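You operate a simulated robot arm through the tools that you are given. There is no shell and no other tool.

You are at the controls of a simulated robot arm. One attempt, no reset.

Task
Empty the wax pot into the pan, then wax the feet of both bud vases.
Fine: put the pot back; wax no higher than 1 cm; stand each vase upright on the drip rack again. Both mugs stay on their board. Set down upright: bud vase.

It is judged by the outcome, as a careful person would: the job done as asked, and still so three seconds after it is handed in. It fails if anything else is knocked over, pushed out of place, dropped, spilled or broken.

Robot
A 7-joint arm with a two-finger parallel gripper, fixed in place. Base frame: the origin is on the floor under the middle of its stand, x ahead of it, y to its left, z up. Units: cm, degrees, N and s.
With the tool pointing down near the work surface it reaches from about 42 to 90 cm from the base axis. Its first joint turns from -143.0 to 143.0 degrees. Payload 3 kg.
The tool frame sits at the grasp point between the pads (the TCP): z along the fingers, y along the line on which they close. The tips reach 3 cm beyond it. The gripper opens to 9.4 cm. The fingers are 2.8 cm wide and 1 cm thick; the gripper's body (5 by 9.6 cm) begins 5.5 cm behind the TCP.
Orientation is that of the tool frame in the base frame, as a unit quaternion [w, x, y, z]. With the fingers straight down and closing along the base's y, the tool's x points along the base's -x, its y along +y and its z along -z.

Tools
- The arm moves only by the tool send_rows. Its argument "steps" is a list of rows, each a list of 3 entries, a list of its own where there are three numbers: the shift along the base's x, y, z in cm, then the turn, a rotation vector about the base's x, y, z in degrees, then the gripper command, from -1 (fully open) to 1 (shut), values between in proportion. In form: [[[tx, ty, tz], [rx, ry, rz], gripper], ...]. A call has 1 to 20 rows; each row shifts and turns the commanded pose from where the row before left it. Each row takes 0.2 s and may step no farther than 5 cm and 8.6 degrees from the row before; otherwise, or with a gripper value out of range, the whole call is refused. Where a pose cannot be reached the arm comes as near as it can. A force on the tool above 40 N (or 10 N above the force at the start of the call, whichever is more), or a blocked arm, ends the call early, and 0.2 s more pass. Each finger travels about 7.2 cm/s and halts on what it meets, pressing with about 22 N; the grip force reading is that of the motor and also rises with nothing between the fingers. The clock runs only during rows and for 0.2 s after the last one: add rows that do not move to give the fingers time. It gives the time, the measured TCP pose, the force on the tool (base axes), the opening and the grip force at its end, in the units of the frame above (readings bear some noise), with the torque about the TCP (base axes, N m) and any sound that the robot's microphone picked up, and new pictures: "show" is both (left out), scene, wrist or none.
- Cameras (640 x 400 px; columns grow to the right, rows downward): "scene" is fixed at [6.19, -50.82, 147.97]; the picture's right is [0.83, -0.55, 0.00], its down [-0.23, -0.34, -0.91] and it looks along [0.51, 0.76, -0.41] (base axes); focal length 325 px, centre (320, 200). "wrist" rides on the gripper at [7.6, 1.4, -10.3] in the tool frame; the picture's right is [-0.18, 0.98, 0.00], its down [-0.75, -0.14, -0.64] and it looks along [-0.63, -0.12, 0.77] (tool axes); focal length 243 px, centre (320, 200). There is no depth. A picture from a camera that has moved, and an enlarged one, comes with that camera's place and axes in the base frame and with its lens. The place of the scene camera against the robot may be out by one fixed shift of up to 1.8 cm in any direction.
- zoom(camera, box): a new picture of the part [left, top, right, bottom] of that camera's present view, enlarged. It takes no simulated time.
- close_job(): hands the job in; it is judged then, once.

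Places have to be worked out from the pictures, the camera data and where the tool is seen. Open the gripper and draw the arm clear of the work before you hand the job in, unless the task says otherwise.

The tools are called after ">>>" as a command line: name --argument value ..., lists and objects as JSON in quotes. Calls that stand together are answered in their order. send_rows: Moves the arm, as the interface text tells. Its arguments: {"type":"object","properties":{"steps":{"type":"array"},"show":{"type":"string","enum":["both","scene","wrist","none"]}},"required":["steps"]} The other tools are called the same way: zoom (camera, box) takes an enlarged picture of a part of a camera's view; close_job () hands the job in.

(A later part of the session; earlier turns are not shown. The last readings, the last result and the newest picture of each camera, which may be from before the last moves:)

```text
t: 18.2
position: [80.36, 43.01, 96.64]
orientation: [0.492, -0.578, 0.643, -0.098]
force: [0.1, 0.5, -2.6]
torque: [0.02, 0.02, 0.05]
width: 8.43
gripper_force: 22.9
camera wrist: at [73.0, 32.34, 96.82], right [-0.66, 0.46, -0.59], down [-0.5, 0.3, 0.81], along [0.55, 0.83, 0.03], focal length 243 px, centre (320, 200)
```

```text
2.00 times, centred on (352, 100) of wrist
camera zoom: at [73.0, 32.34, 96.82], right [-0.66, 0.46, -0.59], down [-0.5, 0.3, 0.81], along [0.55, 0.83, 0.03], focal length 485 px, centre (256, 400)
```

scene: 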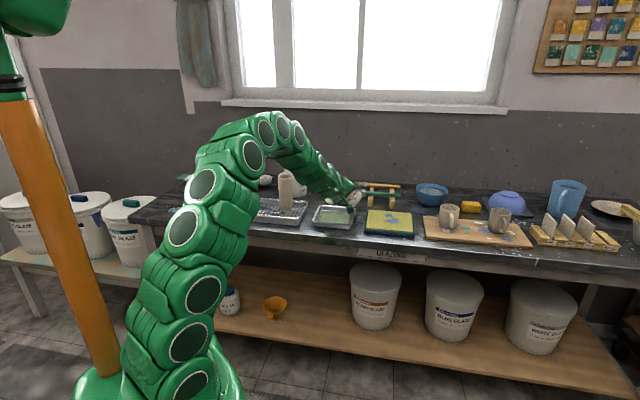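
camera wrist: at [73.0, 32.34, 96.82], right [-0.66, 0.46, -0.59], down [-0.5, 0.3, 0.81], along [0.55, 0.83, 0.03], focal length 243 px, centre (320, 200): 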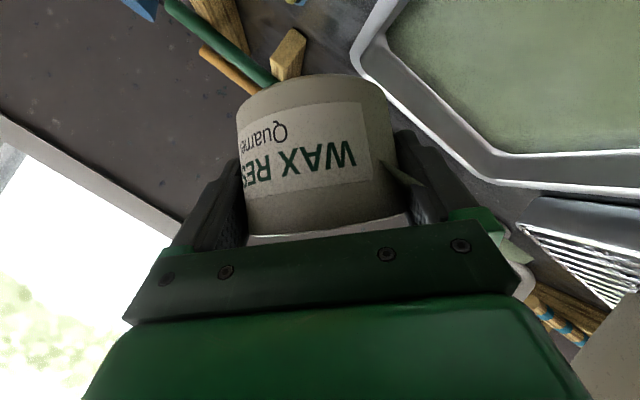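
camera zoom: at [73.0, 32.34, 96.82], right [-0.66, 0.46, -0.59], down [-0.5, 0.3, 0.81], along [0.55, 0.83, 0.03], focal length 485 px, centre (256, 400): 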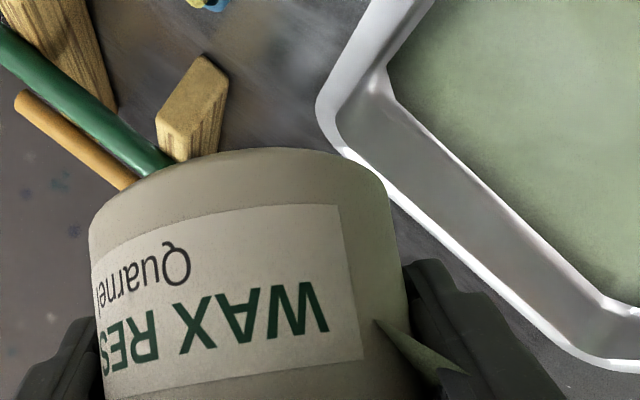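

A pale green shape has appeared beside the gripper. I'll zoom in to see what it is before I roll any further.

>>> zoom --camera "scene" --box '[310, 185, 374, 225]'

>>> zoom --camera "wrist" --box '[368, 130, 560, 250]'

```text
10.00 times, centred on (342, 205) of scene
camera zoom: at [6.19, -50.82, 147.97], right [0.83, -0.55, 0.0], down [-0.23, -0.34, -0.91], along [0.51, 0.76, -0.41], focal length 3254 px, centre (100, 150)
```

zoom: 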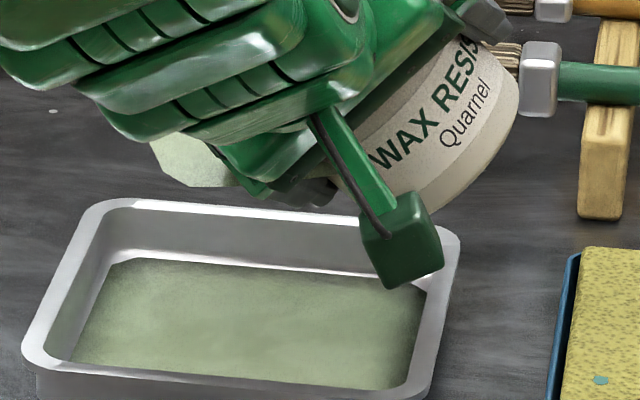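

```text
3.33 times, centred on (464, 190) of wrist
camera zoom: at [73.0, 32.34, 96.82], right [-0.66, 0.46, -0.59], down [-0.5, 0.3, 0.81], along [0.55, 0.83, 0.03], focal length 809 px, centre (-160, 233)
```

zoom: 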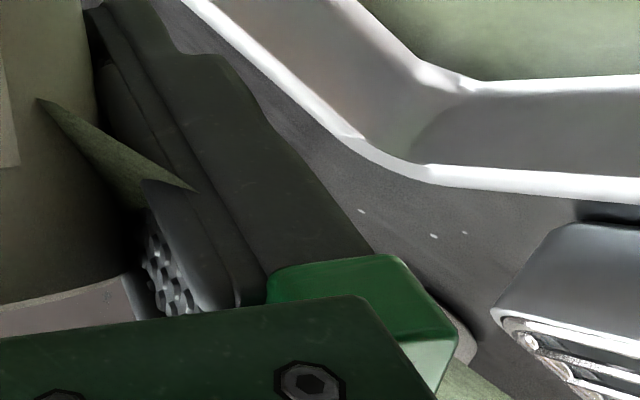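

The shape looks like a level liquid surface seen nearly edge-on. I'll hold still briefly to see whether it changes, which would mean wax is already flowing.

>>> send_rows --steps '[[[0, 0, 0], [0, 0, 0], 1]]' --show "both"

>>> zoom --camera "scene" --box '[310, 185, 374, 225]'

>>> zoom --camera "wrist" --box '[368, 130, 560, 250]'

```text
t: 18.6
position: [80.48, 43.09, 96.53]
orientation: [0.493, -0.578, 0.643, -0.097]
force: [-0.6, -0.2, -3.2]
torque: [-0.01, 0.05, -0.02]
width: 8.41
gripper_force: 21.8
camera wrist: at [73.0, 32.36, 96.82], right [-0.66, 0.46, -0.59], down [-0.5, 0.3, 0.81], along [0.55, 0.83, 0.03], focal length 243 px, centre (320, 200)
```

scene: 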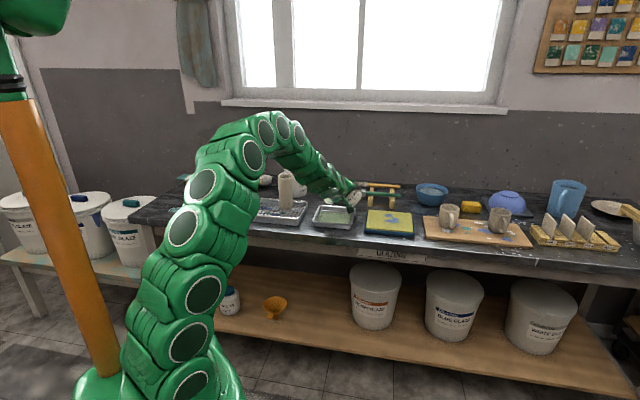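
wrist: 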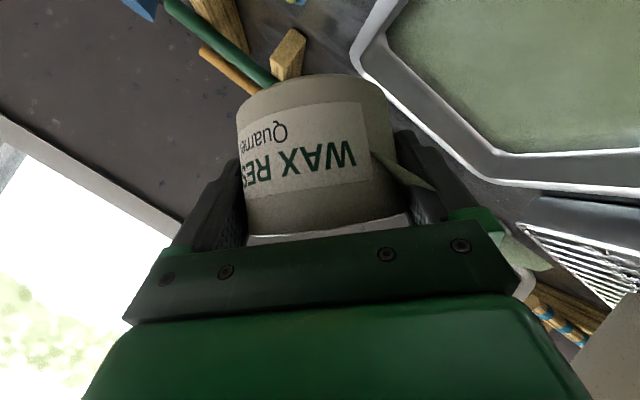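

```text
10.00 times, centred on (342, 205) of scene
camera zoom: at [6.19, -50.82, 147.97], right [0.83, -0.55, 0.0], down [-0.23, -0.34, -0.91], along [0.51, 0.76, -0.41], focal length 3254 px, centre (100, 150)
```

zoom: 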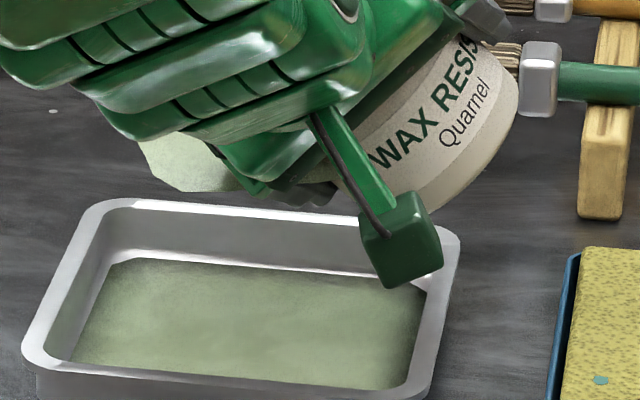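

```text
3.33 times, centred on (464, 190) of wrist
camera zoom: at [73.0, 32.36, 96.82], right [-0.66, 0.46, -0.59], down [-0.5, 0.3, 0.81], along [0.55, 0.83, 0.03], focal length 809 px, centre (-160, 233)
```

zoom: 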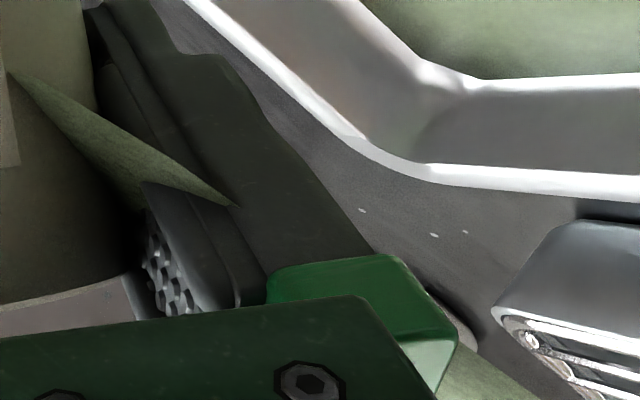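

It's only the liquid surface levelling itself, drawn larger than the pot, so nothing has spilled. The lip should be over the middle of the pan, so I'll keep rolling slowly and shift to keep it there.

>>> send_rows --steps '[[[0, 0, 0], [-3.26, -3.06, 2.44], 1], [[-0.05, 0.08, 0], [-3.29, -3.08, 2.36], 1], [[-0.1, 0.17, 0], [-3.33, -3.1, 2.29], 1], [[-0.1, 0.17, 0], [-3.36, -3.12, 2.21], 1], [[0, 0, 0], [0, 0, 0], 1]]' --show "both"

>>> zoom --camera "scene" --box '[294, 175, 390, 235]'

>>> zoom --camera "wrist" --box '[320, 0, 640, 200]'

```text
t: 19.8
position: [80.22, 43.34, 96.6]
orientation: [-0.495, 0.667, -0.522, 0.192]
force: [0.3, 0.0, -3.5]
torque: [0.02, 0.05, -0.03]
width: 8.4
gripper_force: 22.5
camera wrist: at [74.4, 31.8, 97.94], right [-0.57, 0.2, -0.8], down [-0.71, 0.37, 0.6], along [0.41, 0.91, -0.07], focal length 243 px, centre (320, 200)
```

scene: 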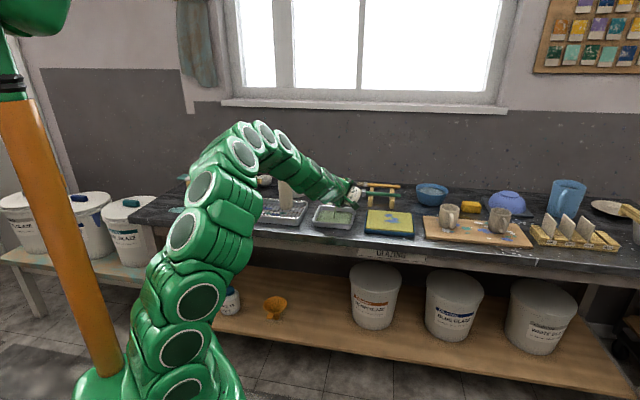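
wrist: 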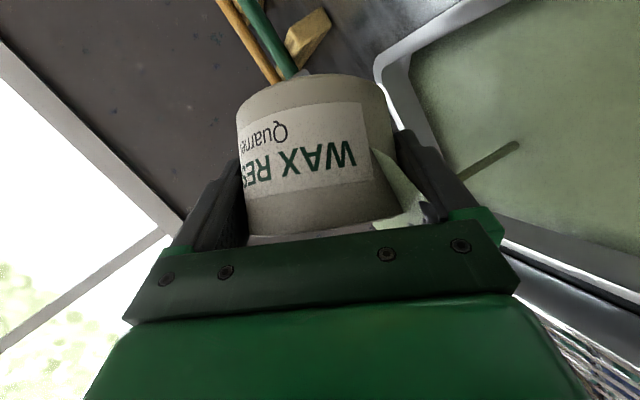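

```text
6.67 times, centred on (342, 205) of scene
camera zoom: at [6.19, -50.82, 147.97], right [0.83, -0.55, 0.0], down [-0.23, -0.34, -0.91], along [0.51, 0.76, -0.41], focal length 2169 px, centre (173, 167)
```

zoom: 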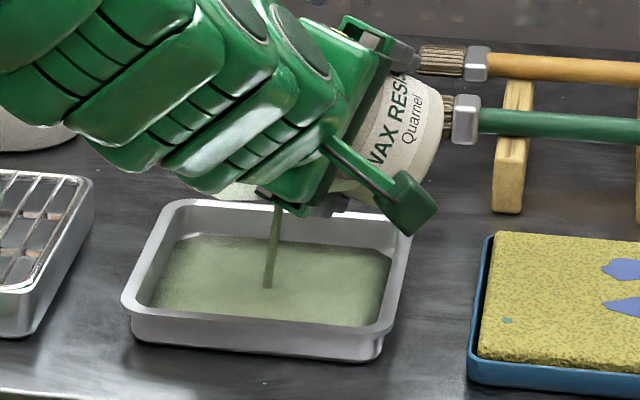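

```text
2.00 times, centred on (480, 100) of wrist
camera zoom: at [74.4, 31.8, 97.94], right [-0.57, 0.2, -0.8], down [-0.71, 0.37, 0.6], along [0.41, 0.91, -0.07], focal length 485 px, centre (0, 400)
```

zoom: 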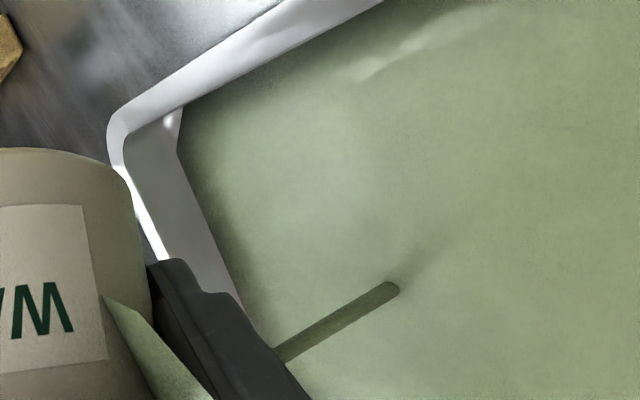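

The wax is streaming into the middle of the pan. I'll continue the slow roll and keep the lip over the same spot.

>>> send_rows --steps '[[[-0.2, 0.17, 0], [-3.39, -3.14, 2.14], 1], [[-0.2, 0.17, 0], [-3.42, -3.16, 2.06], 1], [[-0.2, 0.17, 0], [-3.45, -3.18, 1.99], 1], [[-0.25, 0.14, 0], [-3.48, -3.19, 1.91], 1], [[0, 0, 0], [0, 0, 0], 1], [[-0.27, 0.13, 0], [-3.51, -3.21, 1.82], 1], [[-0.27, 0.13, 0], [-3.53, -3.23, 1.75], 1], [[0, 0, 0], [0, 0, 0], 1]]' --show "both"

>>> zoom --camera "scene" --box '[294, 175, 390, 235]'

>>> zoom --camera "wrist" --box '[320, 0, 640, 200]'

```text
t: 21.6
position: [78.75, 44.35, 96.65]
orientation: [-0.462, 0.754, -0.321, 0.339]
force: [-0.5, 0.1, -2.8]
torque: [-0.01, 0.02, 0.01]
width: 8.4
gripper_force: 22.1
camera wrist: at [74.53, 32.63, 100.51], right [-0.27, -0.21, -0.94], down [-0.92, 0.34, 0.19], along [0.28, 0.91, -0.29], focal length 243 px, centre (320, 200)
```

scene: 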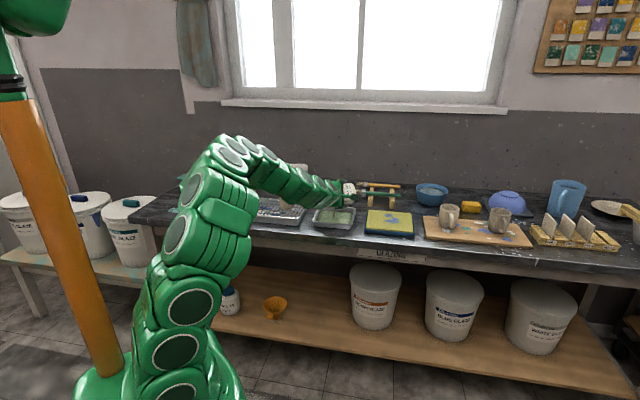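
wrist: 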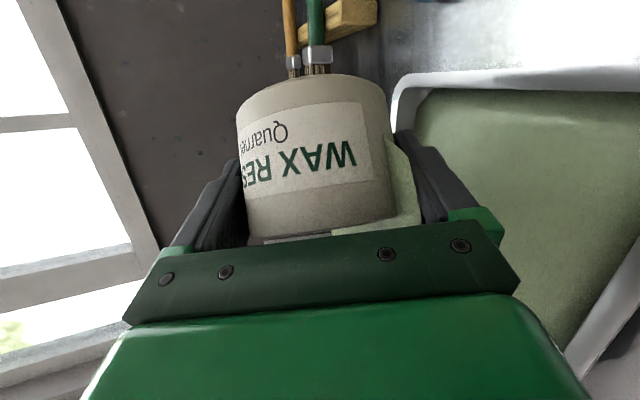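

```text
6.67 times, centred on (342, 205) of scene
camera zoom: at [6.19, -50.82, 147.97], right [0.83, -0.55, 0.0], down [-0.23, -0.34, -0.91], along [0.51, 0.76, -0.41], focal length 2169 px, centre (173, 167)
```

zoom: 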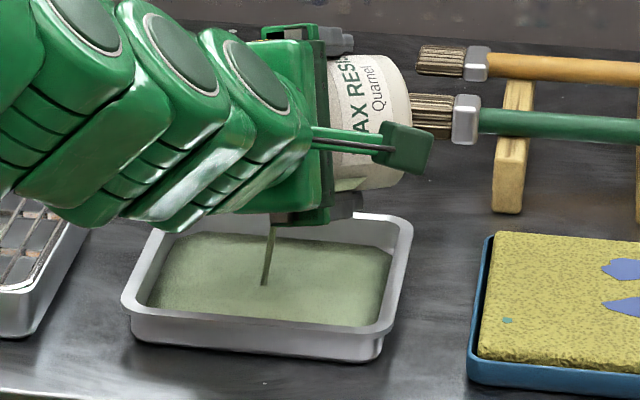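

```text
2.00 times, centred on (480, 100) of wrist
camera zoom: at [74.53, 32.63, 100.51], right [-0.27, -0.21, -0.94], down [-0.92, 0.34, 0.19], along [0.28, 0.91, -0.29], focal length 485 px, centre (0, 400)
```

zoom: 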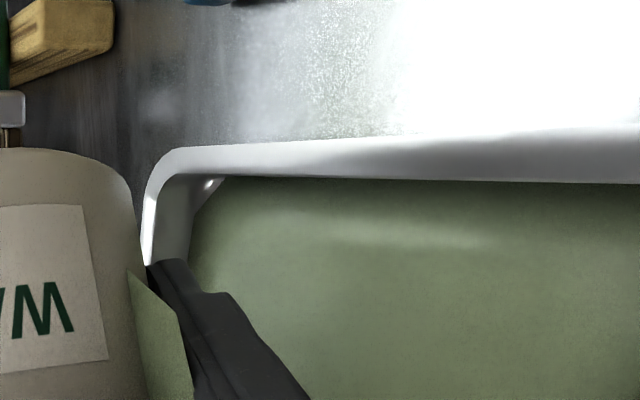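

The pour is still running at about 103° of roll. Before going on I'll check that the forearm is clear of the vases.

>>> zoom --camera "scene" --box '[160, 120, 352, 240]'

```text
3.33 times, centred on (256, 180) of scene
camera zoom: at [6.19, -50.82, 147.97], right [0.83, -0.55, 0.0], down [-0.23, -0.34, -0.91], along [0.51, 0.76, -0.41], focal length 1085 px, centre (533, 267)
```

zoom: 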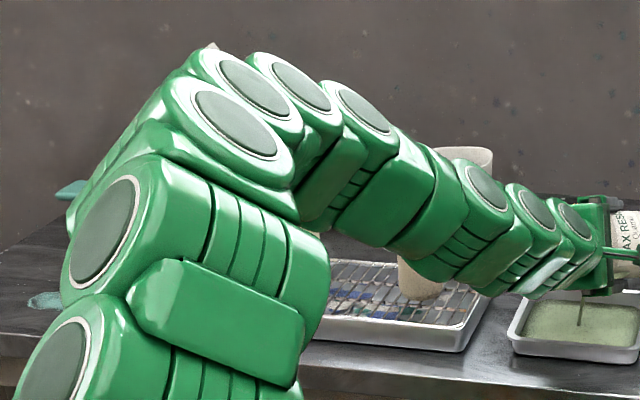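

There's ample room to the vase, which stands well behind the arm. I'll continue rolling to finish emptying the pot.

>>> send_rows --steps '[[[-0.27, 0.13, 0], [-3.56, -3.24, 1.67], 1], [[-0.27, 0.13, 0], [-3.58, -3.25, 1.59], 1], [[-0.27, 0.13, 0], [-3.6, -3.27, 1.51], 1], [[-0.28, 0.05, 0], [-3.63, -3.28, 1.43], 1], [[0, 0, 0], [0, 0, 0], 1], [[-0.28, 0.02, 0], [-3.65, -3.29, 1.34], 1], [[-0.28, 0.02, 0], [-3.66, -3.3, 1.27], 1], [[-0.28, 0.02, 0], [-3.68, -3.31, 1.18], 1], [[0, 0, 0], [0, 0, 0], 1]]' --show "both"

>>> zoom --camera "scene" --box '[294, 175, 390, 235]'

>>> zoom --camera "scene" --box '[160, 120, 352, 240]'

```text
t: 23.6
position: [76.85, 44.8, 96.68]
orientation: [-0.367, 0.78, -0.075, 0.501]
force: [0.1, 0.5, -2.2]
torque: [0.03, 0.03, 0.02]
width: 8.35
gripper_force: 22.3
camera wrist: at [72.36, 34.84, 103.62], right [0.16, -0.62, -0.77], down [-0.94, 0.15, -0.31], along [0.31, 0.77, -0.56], focal length 243 px, centre (320, 200)
```

scene: 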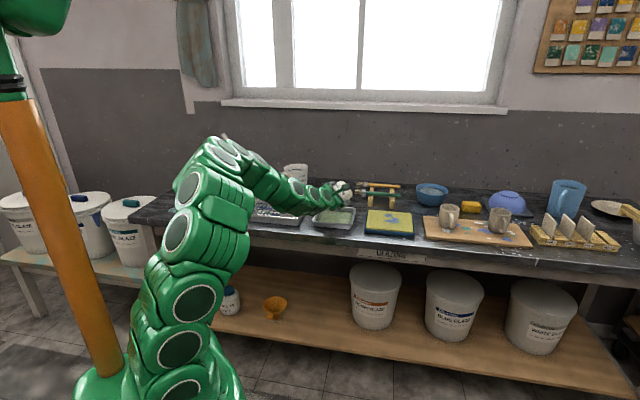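
wrist: 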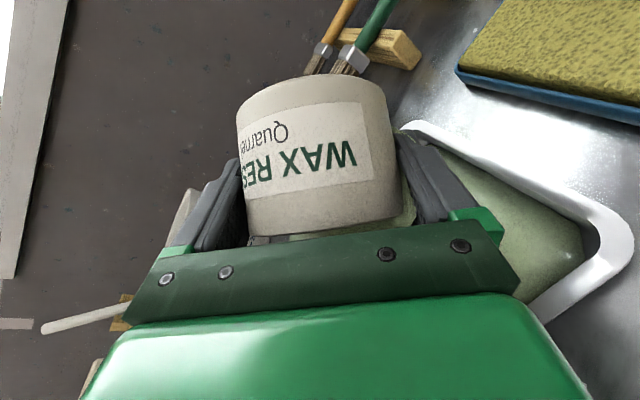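

```text
6.67 times, centred on (342, 205) of scene
camera zoom: at [6.19, -50.82, 147.97], right [0.83, -0.55, 0.0], down [-0.23, -0.34, -0.91], along [0.51, 0.76, -0.41], focal length 2169 px, centre (173, 167)
```

zoom: 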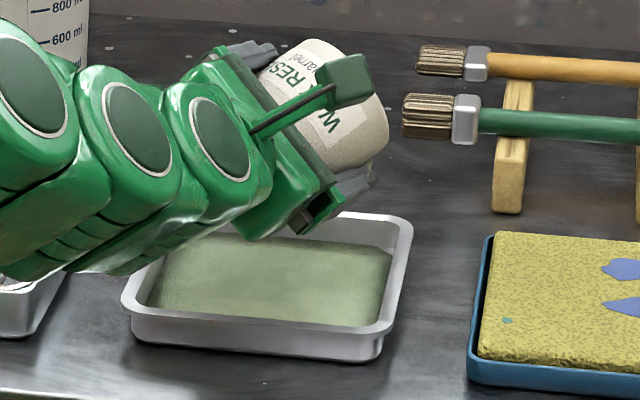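

```text
3.33 times, centred on (256, 180) of scene
camera zoom: at [6.19, -50.82, 147.97], right [0.83, -0.55, 0.0], down [-0.23, -0.34, -0.91], along [0.51, 0.76, -0.41], focal length 1085 px, centre (533, 267)
```

zoom: 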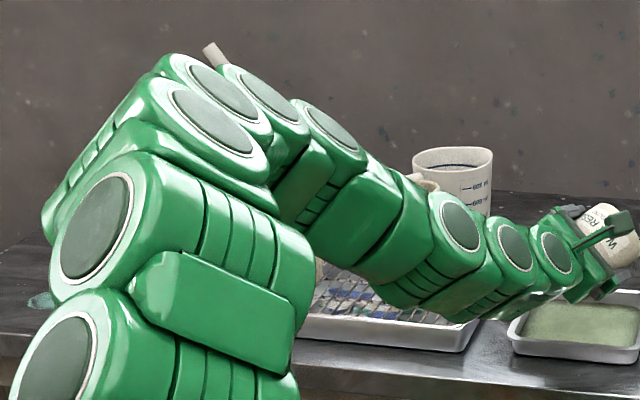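

No stream is visible any more, so the pot is nearly drained. I'll tip it a little further and hold to let it empty completely.

>>> send_rows --steps '[[[-0.25, 0, 0], [-3.7, -3.32, 1.1], 1], [[-0.25, 0, 0], [-3.72, -3.33, 1.01], 1], [[-0.2, 0, 0], [-3.73, -3.34, 0.94], 1], [[-0.1, 0, 0], [-3.74, -3.35, 0.85], 1], [[-0.1, 0, 0], [-3.75, -3.36, 0.77], 1], [[0, 0, 0], [0, 0, 0], 1], [[0, 0, 0], [0, 0, 0], 1], [[0, 0, 0], [0, 0, 0], 1], [[0, 0, 0], [0, 0, 0], 1], [[0, 0, 0], [0, 0, 0], 1]]' --show "both"

>>> zoom --camera "scene" --box '[294, 175, 390, 235]'

>>> zoom --camera "wrist" --box '[320, 0, 640, 200]'

```text
t: 25.8
position: [75.95, 44.88, 96.56]
orientation: [-0.264, 0.751, 0.091, 0.598]
force: [0.3, -1.2, -1.9]
torque: [0.02, 0.03, 0.02]
width: 8.37
gripper_force: 22.8
camera wrist: at [69.98, 36.91, 104.92], right [0.4, -0.8, -0.46], down [-0.81, -0.07, -0.58], along [0.43, 0.6, -0.68], focal length 243 px, centre (320, 200)
```

scene: 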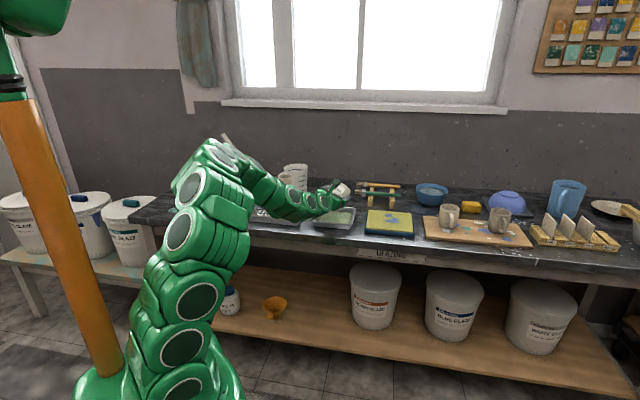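
wrist: 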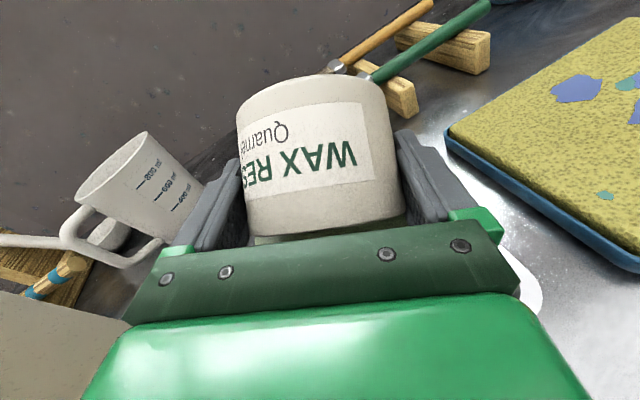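

```text
6.67 times, centred on (342, 205) of scene
camera zoom: at [6.19, -50.82, 147.97], right [0.83, -0.55, 0.0], down [-0.23, -0.34, -0.91], along [0.51, 0.76, -0.41], focal length 2169 px, centre (173, 167)
```

zoom: 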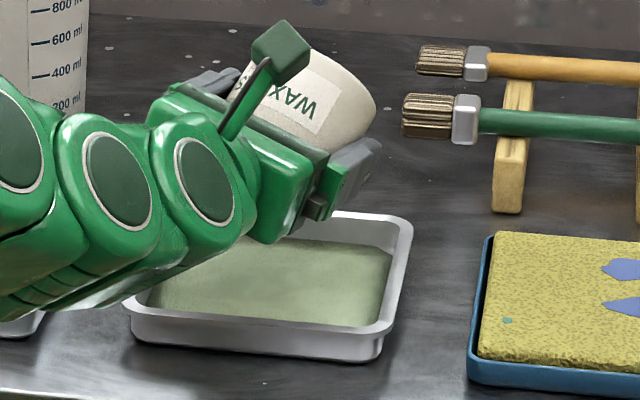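

```text
2.00 times, centred on (480, 100) of wrist
camera zoom: at [69.98, 36.91, 104.92], right [0.4, -0.8, -0.46], down [-0.81, -0.07, -0.58], along [0.43, 0.6, -0.68], focal length 485 px, centre (0, 400)
```

zoom: 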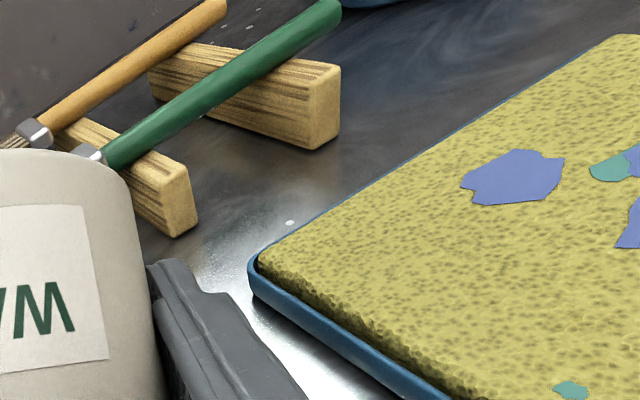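

The stream has stopped and the measured weight has dropped. A faint green sliver still shows at the rim, so I'll tip further, to about 140°, and hold to be sure it's empty.

>>> send_rows --steps '[[[0, 0.1, 0], [-3.59, -5.04, 0.67], 1], [[0, 0.1, 0], [-3.61, -5.05, 0.42], 1], [[0, 0.1, 0], [-3.62, -5.06, 0.17], 1], [[0, 0, 0], [0, 0, 0], 1], [[0, 0, 0], [0, 0, 0], 1], [[0, 0, 0], [0, 0, 0], 1], [[0, 0, 0], [0, 0, 0], 1], [[0, 0, 0], [0, 0, 0], 1], [[0, 0, 0], [0, 0, 0], 1], [[0, 0, 0], [0, 0, 0], 1]]' --show "both"

>>> zoom --camera "scene" --box '[294, 175, 390, 235]'

>>> zoom --camera "wrist" --box '[192, 60, 448, 220]'

```text
t: 28.0
position: [76.01, 45.12, 96.69]
orientation: [-0.182, 0.687, 0.189, 0.678]
force: [-0.2, 0.2, -1.8]
torque: [-0.04, 0.08, -0.06]
width: 8.38
gripper_force: 22.0
camera wrist: at [67.97, 38.6, 104.44], right [0.5, -0.85, -0.18], down [-0.63, -0.21, -0.74], along [0.59, 0.48, -0.64], focal length 243 px, centre (320, 200)
```

scene: 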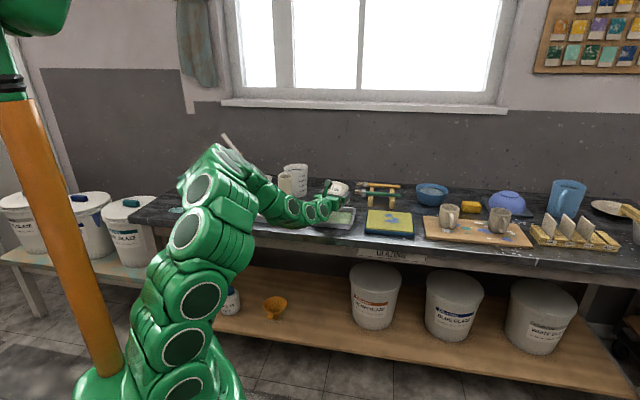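
wrist: 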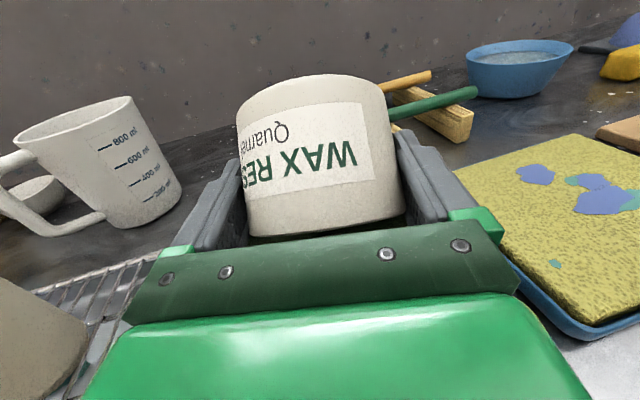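

```text
6.67 times, centred on (342, 205) of scene
camera zoom: at [6.19, -50.82, 147.97], right [0.83, -0.55, 0.0], down [-0.23, -0.34, -0.91], along [0.51, 0.76, -0.41], focal length 2169 px, centre (173, 167)
```

zoom: 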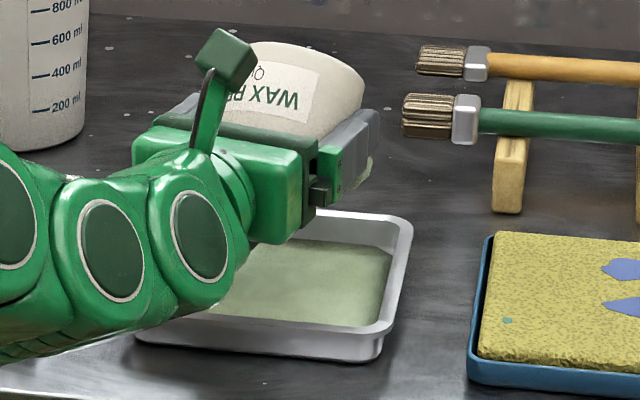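

```text
2.50 times, centred on (320, 140) of wrist
camera zoom: at [67.97, 38.6, 104.44], right [0.5, -0.85, -0.18], down [-0.63, -0.21, -0.74], along [0.59, 0.48, -0.64], focal length 606 px, centre (320, 350)
```

zoom: 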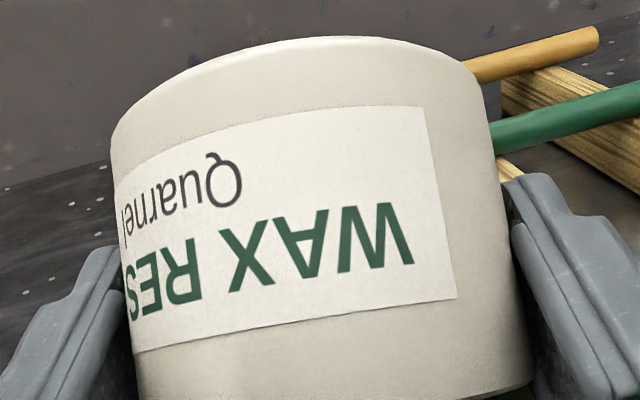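

I'll zoom in on the green fleck below the finger to see whether wax is still leaving the pot.

>>> zoom --camera "scene" --box '[322, 175, 370, 205]'

>>> send_rows --steps '[[[0, 0, 0], [0, 0, 0], 1], [[0, 0, 0], [0, 0, 0], 1], [[0, 0, 0], [0, 0, 0], 1], [[0, 0, 0], [0, 0, 0], 1], [[0, 0, 0], [0, 0, 0], 1]]' --show "none"

>>> zoom --camera "scene" --box '[322, 175, 370, 205]'

```text
13.33 times, centred on (346, 190) of scene
camera zoom: at [6.19, -50.82, 147.97], right [0.83, -0.55, 0.0], down [-0.23, -0.34, -0.91], along [0.51, 0.76, -0.41], focal length 4338 px, centre (-27, 333)
```

zoom: 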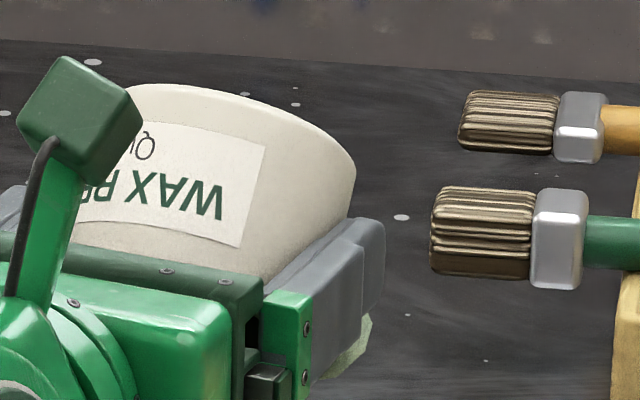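

```text
t: 29.2
position: [75.99, 45.11, 96.47]
orientation: [-0.183, 0.687, 0.19, 0.677]
force: [-0.5, 0.2, -2.2]
torque: [0.0, 0.01, 0.0]
width: 8.34
gripper_force: 22.0
```

```text
13.33 times, centred on (346, 190) of scene
camera zoom: at [6.19, -50.82, 147.97], right [0.83, -0.55, 0.0], down [-0.23, -0.34, -0.91], along [0.51, 0.76, -0.41], focal length 4338 px, centre (-27, 333)
```

zoom: 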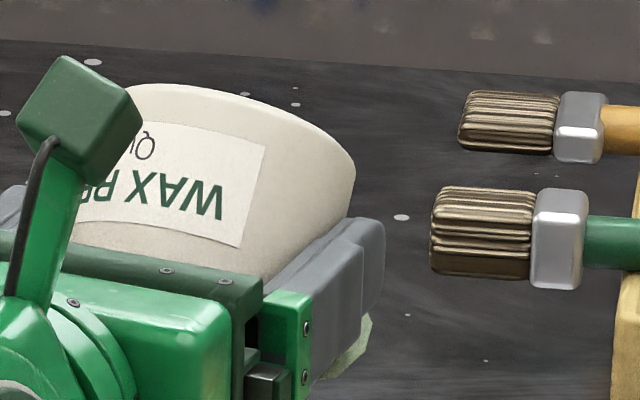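

The fleck is static, so the flow has stopped. I'll roll the pot back upright along the same path, keeping the lip over the pan to catch any drips.

>>> send_rows --steps '[[[0.14, -0.05, 0], [5.6, 5.26, -0.11], 1], [[0.14, -0.05, 0], [5.59, 5.26, -0.33], 1], [[0.14, -0.05, 0], [5.58, 5.25, -0.55], 1], [[0.14, -0.05, 0], [5.57, 5.24, -0.76], 1], [[0.14, -0.05, 0], [5.54, 5.23, -0.98], 1], [[0.14, -0.05, 0], [5.52, 5.21, -1.2], 1], [[0.48, -0.11, 0], [5.48, 5.19, -1.41], 1], [[0.48, -0.11, 0], [5.45, 5.17, -1.62], 1], [[0.48, -0.11, 0], [5.4, 5.15, -1.84], 1], [[0.48, -0.11, 0], [5.35, 5.12, -2.05], 1], [[0.37, -0.25, 0], [5.3, 5.09, -2.26], 1], [[0.37, -0.25, 0], [5.24, 5.05, -2.46], 1], [[0, 0, 0], [0, 0, 0], 1]]' --show "both"

>>> zoom --camera "scene" --box '[294, 175, 390, 235]'

```text
t: 32.0
position: [79.47, 43.93, 96.54]
orientation: [-0.5, 0.715, -0.401, 0.278]
force: [0.0, -0.2, -2.2]
torque: [0.02, 0.08, 0.02]
width: 8.33
gripper_force: 21.8
camera wrist: at [74.82, 31.93, 98.83], right [-0.39, -0.02, -0.92], down [-0.87, 0.35, 0.36], along [0.32, 0.94, -0.15], focal length 243 px, centre (320, 200)
```

scene: 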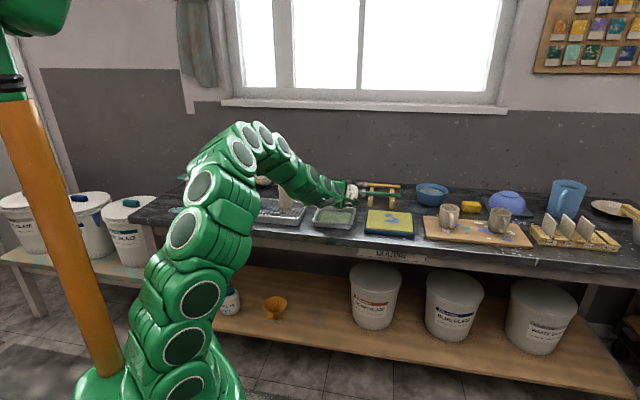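
wrist: 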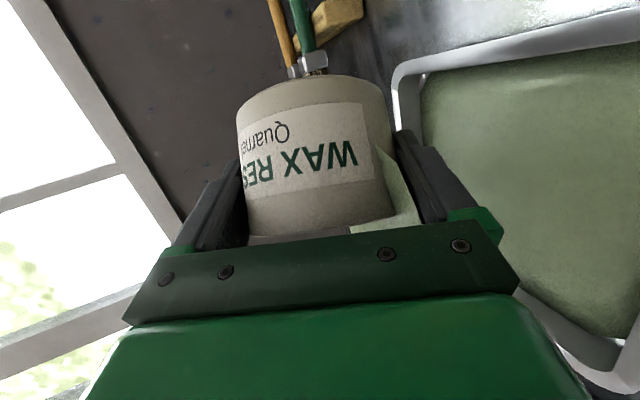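

```text
6.67 times, centred on (342, 205) of scene
camera zoom: at [6.19, -50.82, 147.97], right [0.83, -0.55, 0.0], down [-0.23, -0.34, -0.91], along [0.51, 0.76, -0.41], focal length 2169 px, centre (173, 167)
```

zoom: 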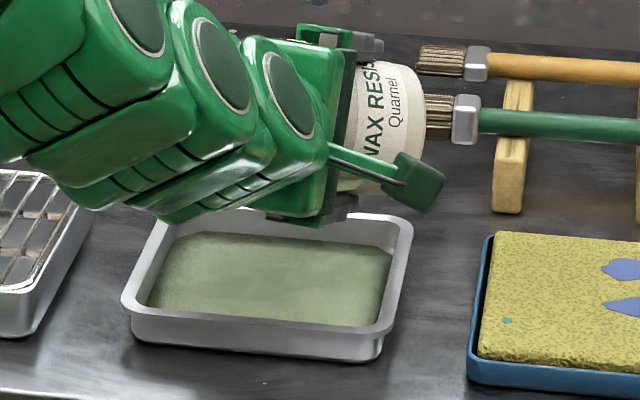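

No stream and no drips. Continuing the roll back to upright.

>>> send_rows --steps '[[[0.37, -0.25, 0], [5.18, 5.01, -2.67], 1], [[0.37, -0.25, 0], [5.11, 4.97, -2.87], 1], [[0, 0, 0], [5.03, 4.93, -3.07], 1], [[0, 0, 0], [4.95, 4.88, -3.27], 1], [[0, 0, 0], [4.87, 4.83, -3.46], 1], [[0, 0, 0.2], [4.78, 4.78, -3.66], 1], [[0, 0, 0.4], [4.69, 4.72, -3.84], 1], [[0, 0, 0.5], [4.59, 4.66, -4.03], 1], [[0, 0, 0.5], [4.49, 4.6, -4.21], 1], [[0, 0, 0.5], [4.38, 4.54, -4.39], 1], [[0, 0, 0.5], [4.27, 4.47, -4.57], 1], [[0, 0, 0.5], [4.15, 4.4, -4.74], 1], [[0, 0, 0], [0, 0, 0], 1]]' --show "both"

>>> zoom --camera "scene" --box '[294, 165, 390, 225]'

>>> zoom --camera "wrist" --box '[160, 0, 480, 200]'

```text
t: 34.8
position: [80.24, 43.37, 99.62]
orientation: [0.413, -0.241, 0.871, 0.115]
force: [0.6, 0.4, -3.2]
torque: [-0.05, 0.02, 0.03]
width: 8.33
gripper_force: 21.9
camera wrist: at [68.49, 37.84, 100.33], right [-0.41, 0.9, 0.14], down [0.05, -0.13, 0.99], along [0.91, 0.41, 0.0], focal length 243 px, centre (320, 200)
```

scene: 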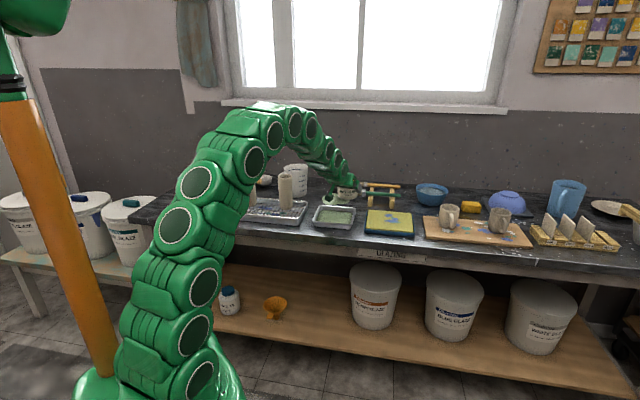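
wrist: 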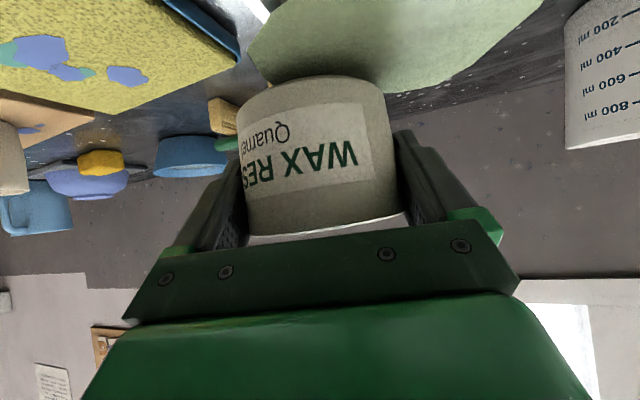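

```text
6.67 times, centred on (342, 195) of scene
camera zoom: at [6.19, -50.82, 147.97], right [0.83, -0.55, 0.0], down [-0.23, -0.34, -0.91], along [0.51, 0.76, -0.41], focal length 2169 px, centre (173, 233)
```

zoom: 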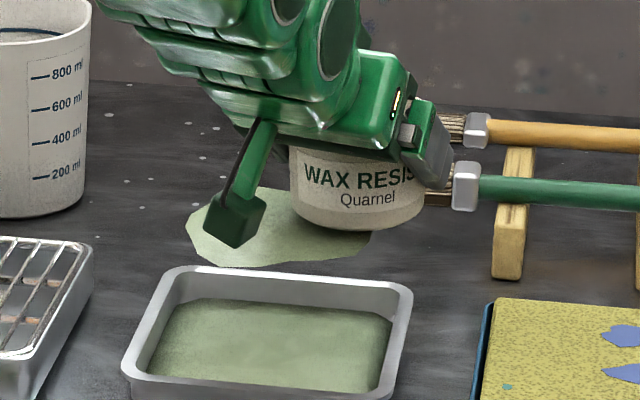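

```text
2.00 times, centred on (320, 100) of wrist
camera zoom: at [68.49, 37.84, 100.33], right [-0.41, 0.9, 0.14], down [0.05, -0.13, 0.99], along [0.91, 0.41, 0.0], focal length 485 px, centre (320, 400)
```

zoom: 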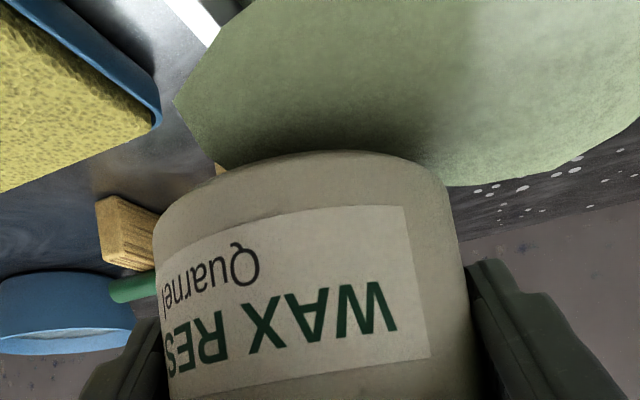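

A flat green patch now seems to hang where the lip first poured. I'll look at it again from another angle once the pot is moved. For now I'll carry the upright pot back towards its sponge.

>>> send_rows --steps '[[[0, 0, 1.0], [0, 0, 0], 1], [[0.3, -0.4, 1.2], [0, 0, -0.4], 1], [[0.7, -0.8, 0.8], [0, 0, -0.8], 1], [[1.0, -1.2, 0.3], [0, 0, -1.2], 1], [[1.2, -1.4, 0], [0, 0, -1.4], 1], [[1.2, -1.4, 0], [0, 0, -1.4], 1], [[1.2, -1.4, 0], [0, 0, -1.4], 1], [[1.2, -1.4, 0], [0, 0, -1.4], 1], [[1.2, -1.4, 0], [0, 0, -1.4], 1], [[1.1, -1.2, 0], [0, 0, -1.3], 1], [[0.9, -1.0, 0], [-0.18, 0.57, -1.2], 1], [[0.6, -0.8, 0], [0, 0, -0.7], 1], [[0.4, -0.5, 0], [0, 0, -0.5], 1], [[0, 0, 0], [0, 0, 0], 1]]' --show "both"

>>> zoom --camera "scene" --box '[294, 165, 390, 225]'

>>> zoom --camera "scene" --box '[340, 165, 436, 225]'

```text
t: 37.8
position: [91.07, 30.42, 103.01]
orientation: [0.419, -0.142, 0.895, 0.066]
force: [-0.2, 0.3, -2.5]
torque: [-0.03, 0.01, 0.0]
width: 8.33
gripper_force: 21.9
camera wrist: at [78.58, 27.69, 103.71], right [-0.19, 0.97, 0.14], down [0.03, -0.14, 0.99], along [0.98, 0.19, -0.01], focal length 243 px, centre (320, 200)
```

scene: 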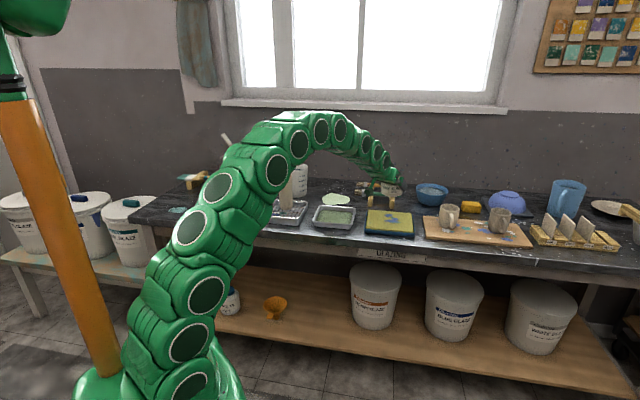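
wrist: 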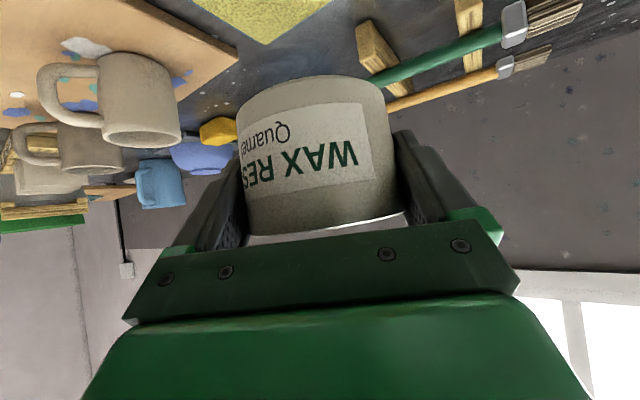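

```text
6.67 times, centred on (342, 195) of scene
camera zoom: at [6.19, -50.82, 147.97], right [0.83, -0.55, 0.0], down [-0.23, -0.34, -0.91], along [0.51, 0.76, -0.41], focal length 2169 px, centre (173, 233)
```

zoom: 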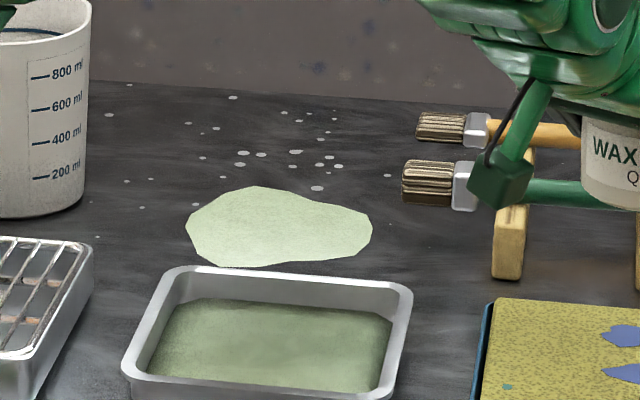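

```text
6.67 times, centred on (388, 195) of scene
camera zoom: at [6.19, -50.82, 147.97], right [0.83, -0.55, 0.0], down [-0.23, -0.34, -0.91], along [0.51, 0.76, -0.41], focal length 2169 px, centre (-133, 233)
```

zoom: 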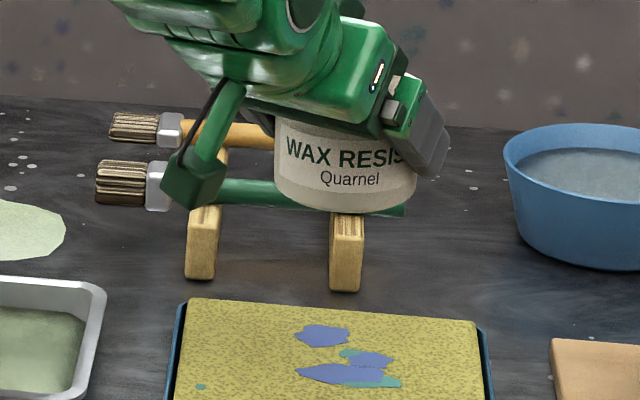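

The green patch is a puddle-shaped mark with an irregular outline. Some of the first wax probably landed on the lower finger instead of in the pan. I'll inspect it once my hand is free; first I'll lower the pot onto its sponge where it stood.

>>> send_rows --steps '[[[0.1, 0, -0.8], [0, 0, 0], 1], [[0.1, 0, -1.3], [0, 0, 0], 1], [[0.1, -0.05, -1.5], [0, 0, 0], 1], [[0, 0, -1.5], [0, 0, 0], 1], [[0, 0, -1.5], [0, 0, 0], 1], [[0, 0, -1.3], [0, 0, 0], 1], [[0, 0, -1.0], [0, 0, 0], 1], [[0, 0, -0.7], [0, 0, 0], 1], [[0, 0, -0.5], [0, 0, 0], 1], [[0, 0, -0.3], [0, 0, 0], 1], [[0, 0, 0], [0, 0, 0], 1]]' --show "both"

>>> zoom --camera "scene" --box '[350, 175, 430, 225]'

```text
t: 40.2
position: [91.42, 30.36, 92.56]
orientation: [0.42, -0.141, 0.894, 0.065]
force: [0.2, 0.1, -1.6]
torque: [-0.05, -0.01, 0.02]
width: 8.28
gripper_force: 21.9
camera wrist: at [78.88, 27.68, 93.39], right [-0.19, 0.97, 0.14], down [0.03, -0.14, 0.99], along [0.98, 0.19, -0.01], focal length 243 px, centre (320, 200)
```

scene: 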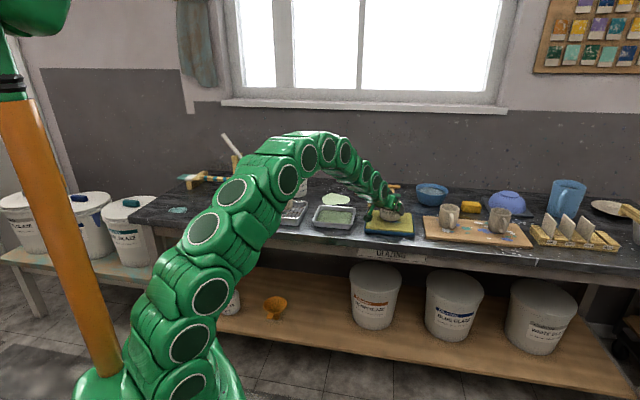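
wrist: 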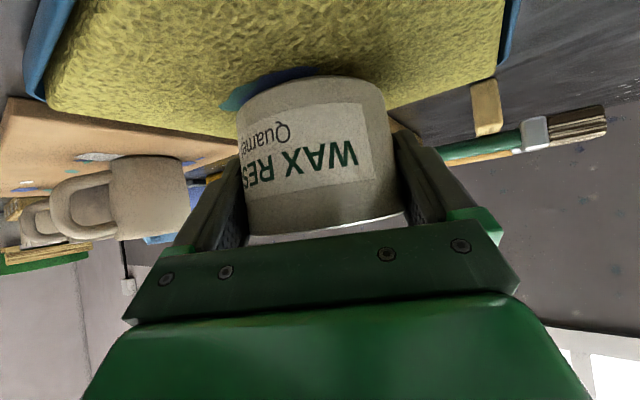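

```text
8.00 times, centred on (390, 200) of scene
camera zoom: at [6.19, -50.82, 147.97], right [0.83, -0.55, 0.0], down [-0.23, -0.34, -0.91], along [0.51, 0.76, -0.41], focal length 2603 px, centre (-240, 200)
```

zoom: 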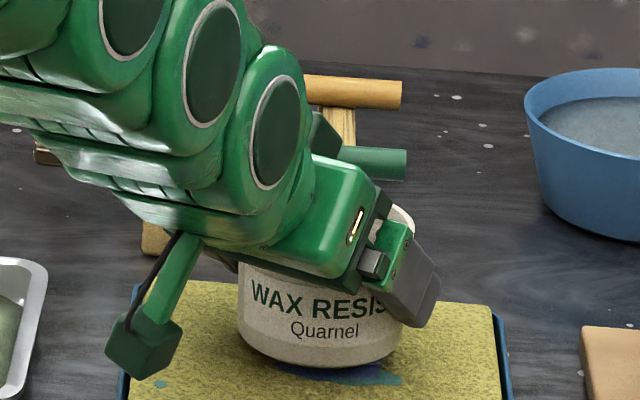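

The pot is about half a centimetre above the sponge. I'll lower it in small steps and watch the force.

>>> send_rows --steps '[[[0, 0, -0.2], [0, 0, 0], 1], [[0, 0, -0.2], [0, 0, 0], 1], [[0, 0, -0.15], [0, 0, 0], 1], [[0, 0, 0], [0, 0, 0], 1]]' --show "scene"

>>> zoom --camera "scene" --box '[366, 190, 414, 220]'

```text
t: 41.2
position: [91.61, 30.39, 92.11]
orientation: [0.419, -0.142, 0.894, 0.066]
force: [-0.1, -0.2, -1.8]
torque: [0.0, -0.01, 0.0]
width: 8.3
gripper_force: 22.2
```

scene: 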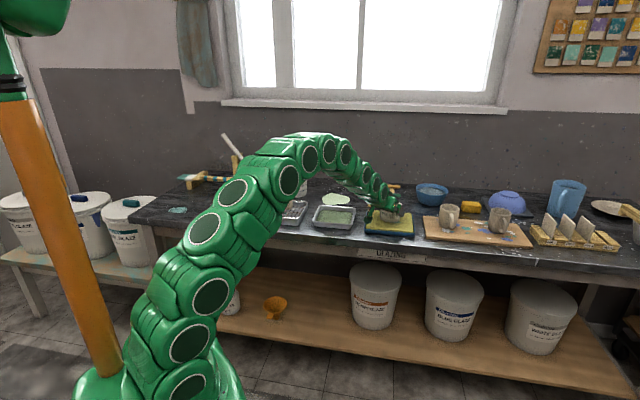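

```text
13.33 times, centred on (390, 205) of scene
camera zoom: at [6.19, -50.82, 147.97], right [0.83, -0.55, 0.0], down [-0.23, -0.34, -0.91], along [0.51, 0.76, -0.41], focal length 4338 px, centre (-613, 133)
```

zoom: 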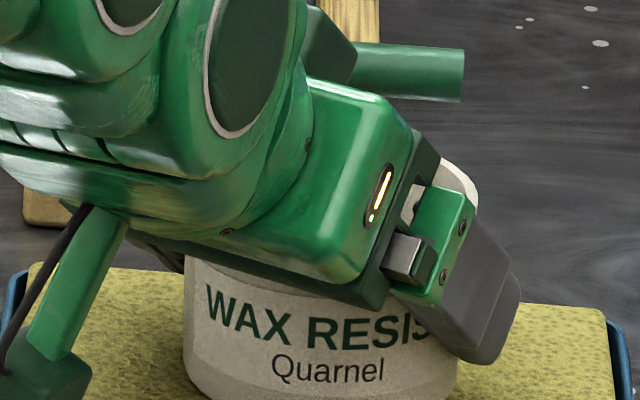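

It's still hanging, at about −1.8 N, so I'll lower it a little more until it takes its weight.

>>> send_rows --steps '[[[0, 0, -0.1], [0, 0, 0], 1], [[0, 0, -0.1], [0, 0, 0], 1], [[0, 0, -0.05], [0, 0, 0], 1], [[0, 0, 0], [0, 0, 0], 1]]' --show "wrist"

>>> zoom --camera "wrist" --box '[192, 40, 448, 200]'

```text
t: 42.2
position: [91.57, 30.34, 91.8]
orientation: [0.42, -0.14, 0.894, 0.065]
force: [0.4, -3.0, 12.0]
torque: [0.24, 0.25, 0.08]
width: 8.29
gripper_force: 21.9
camera wrist: at [78.96, 27.65, 92.65], right [-0.19, 0.97, 0.14], down [0.03, -0.14, 0.99], along [0.98, 0.19, 0.0], focal length 243 px, centre (320, 200)
```

wrist: 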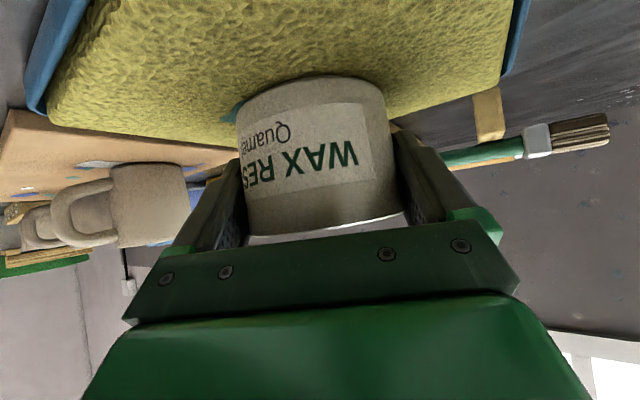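

```text
2.50 times, centred on (320, 120) of wrist
camera zoom: at [78.96, 27.65, 92.65], right [-0.19, 0.97, 0.14], down [0.03, -0.14, 0.99], along [0.98, 0.19, 0.0], focal length 606 px, centre (320, 400)
```

zoom: 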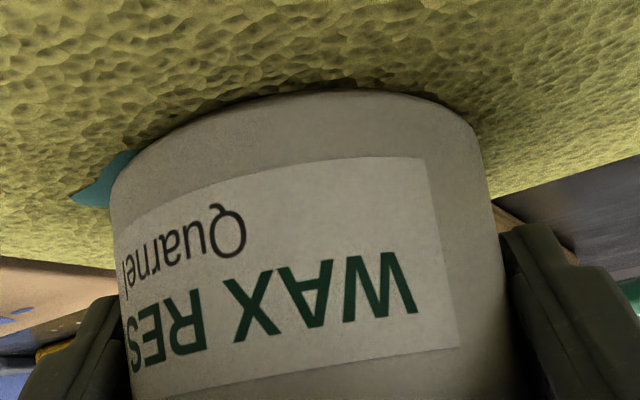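

The pot is down, with contact felt at 12 N. I'll ease up 1 mm and release.

>>> send_rows --steps '[[[0, 0, 0.1], [0, 0, 0], 1], [[0, 0, 0], [0, 0, 0], 1], [[0, 0, 0], [0, 0, 0], 0.9], [[0, 0, 0], [0, 0, 0], -1], [[0, 0, 0], [0, 0, 0], -1], [[0, 0, 0], [0, 0, 0], -1]]' --show "wrist"

>>> zoom --camera "wrist" --box '[192, 60, 448, 220]'

```text
t: 43.6
position: [91.52, 30.31, 91.83]
orientation: [0.419, -0.141, 0.894, 0.066]
force: [-0.2, 0.3, -0.1]
torque: [0.02, -0.05, -0.01]
width: 9.38
gripper_force: 0.0
camera wrist: at [78.93, 27.66, 92.66], right [-0.19, 0.97, 0.14], down [0.03, -0.14, 0.99], along [0.98, 0.19, -0.01], focal length 243 px, centre (320, 200)
```

wrist: 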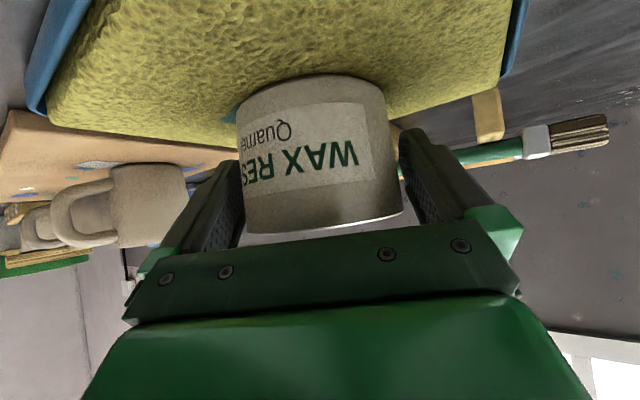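

```text
2.50 times, centred on (320, 140) of wrist
camera zoom: at [78.93, 27.66, 92.66], right [-0.19, 0.97, 0.14], down [0.03, -0.14, 0.99], along [0.98, 0.19, -0.01], focal length 606 px, centre (320, 350)
```

zoom: 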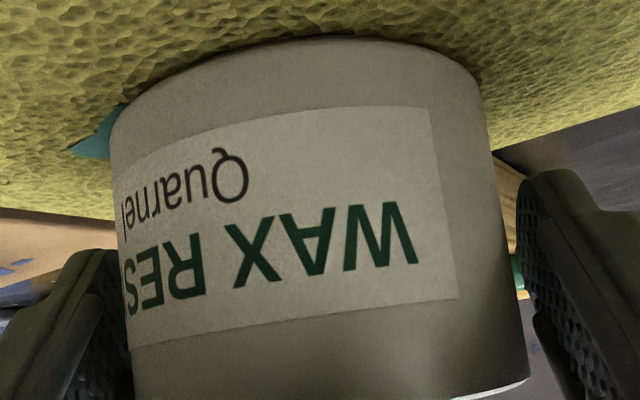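

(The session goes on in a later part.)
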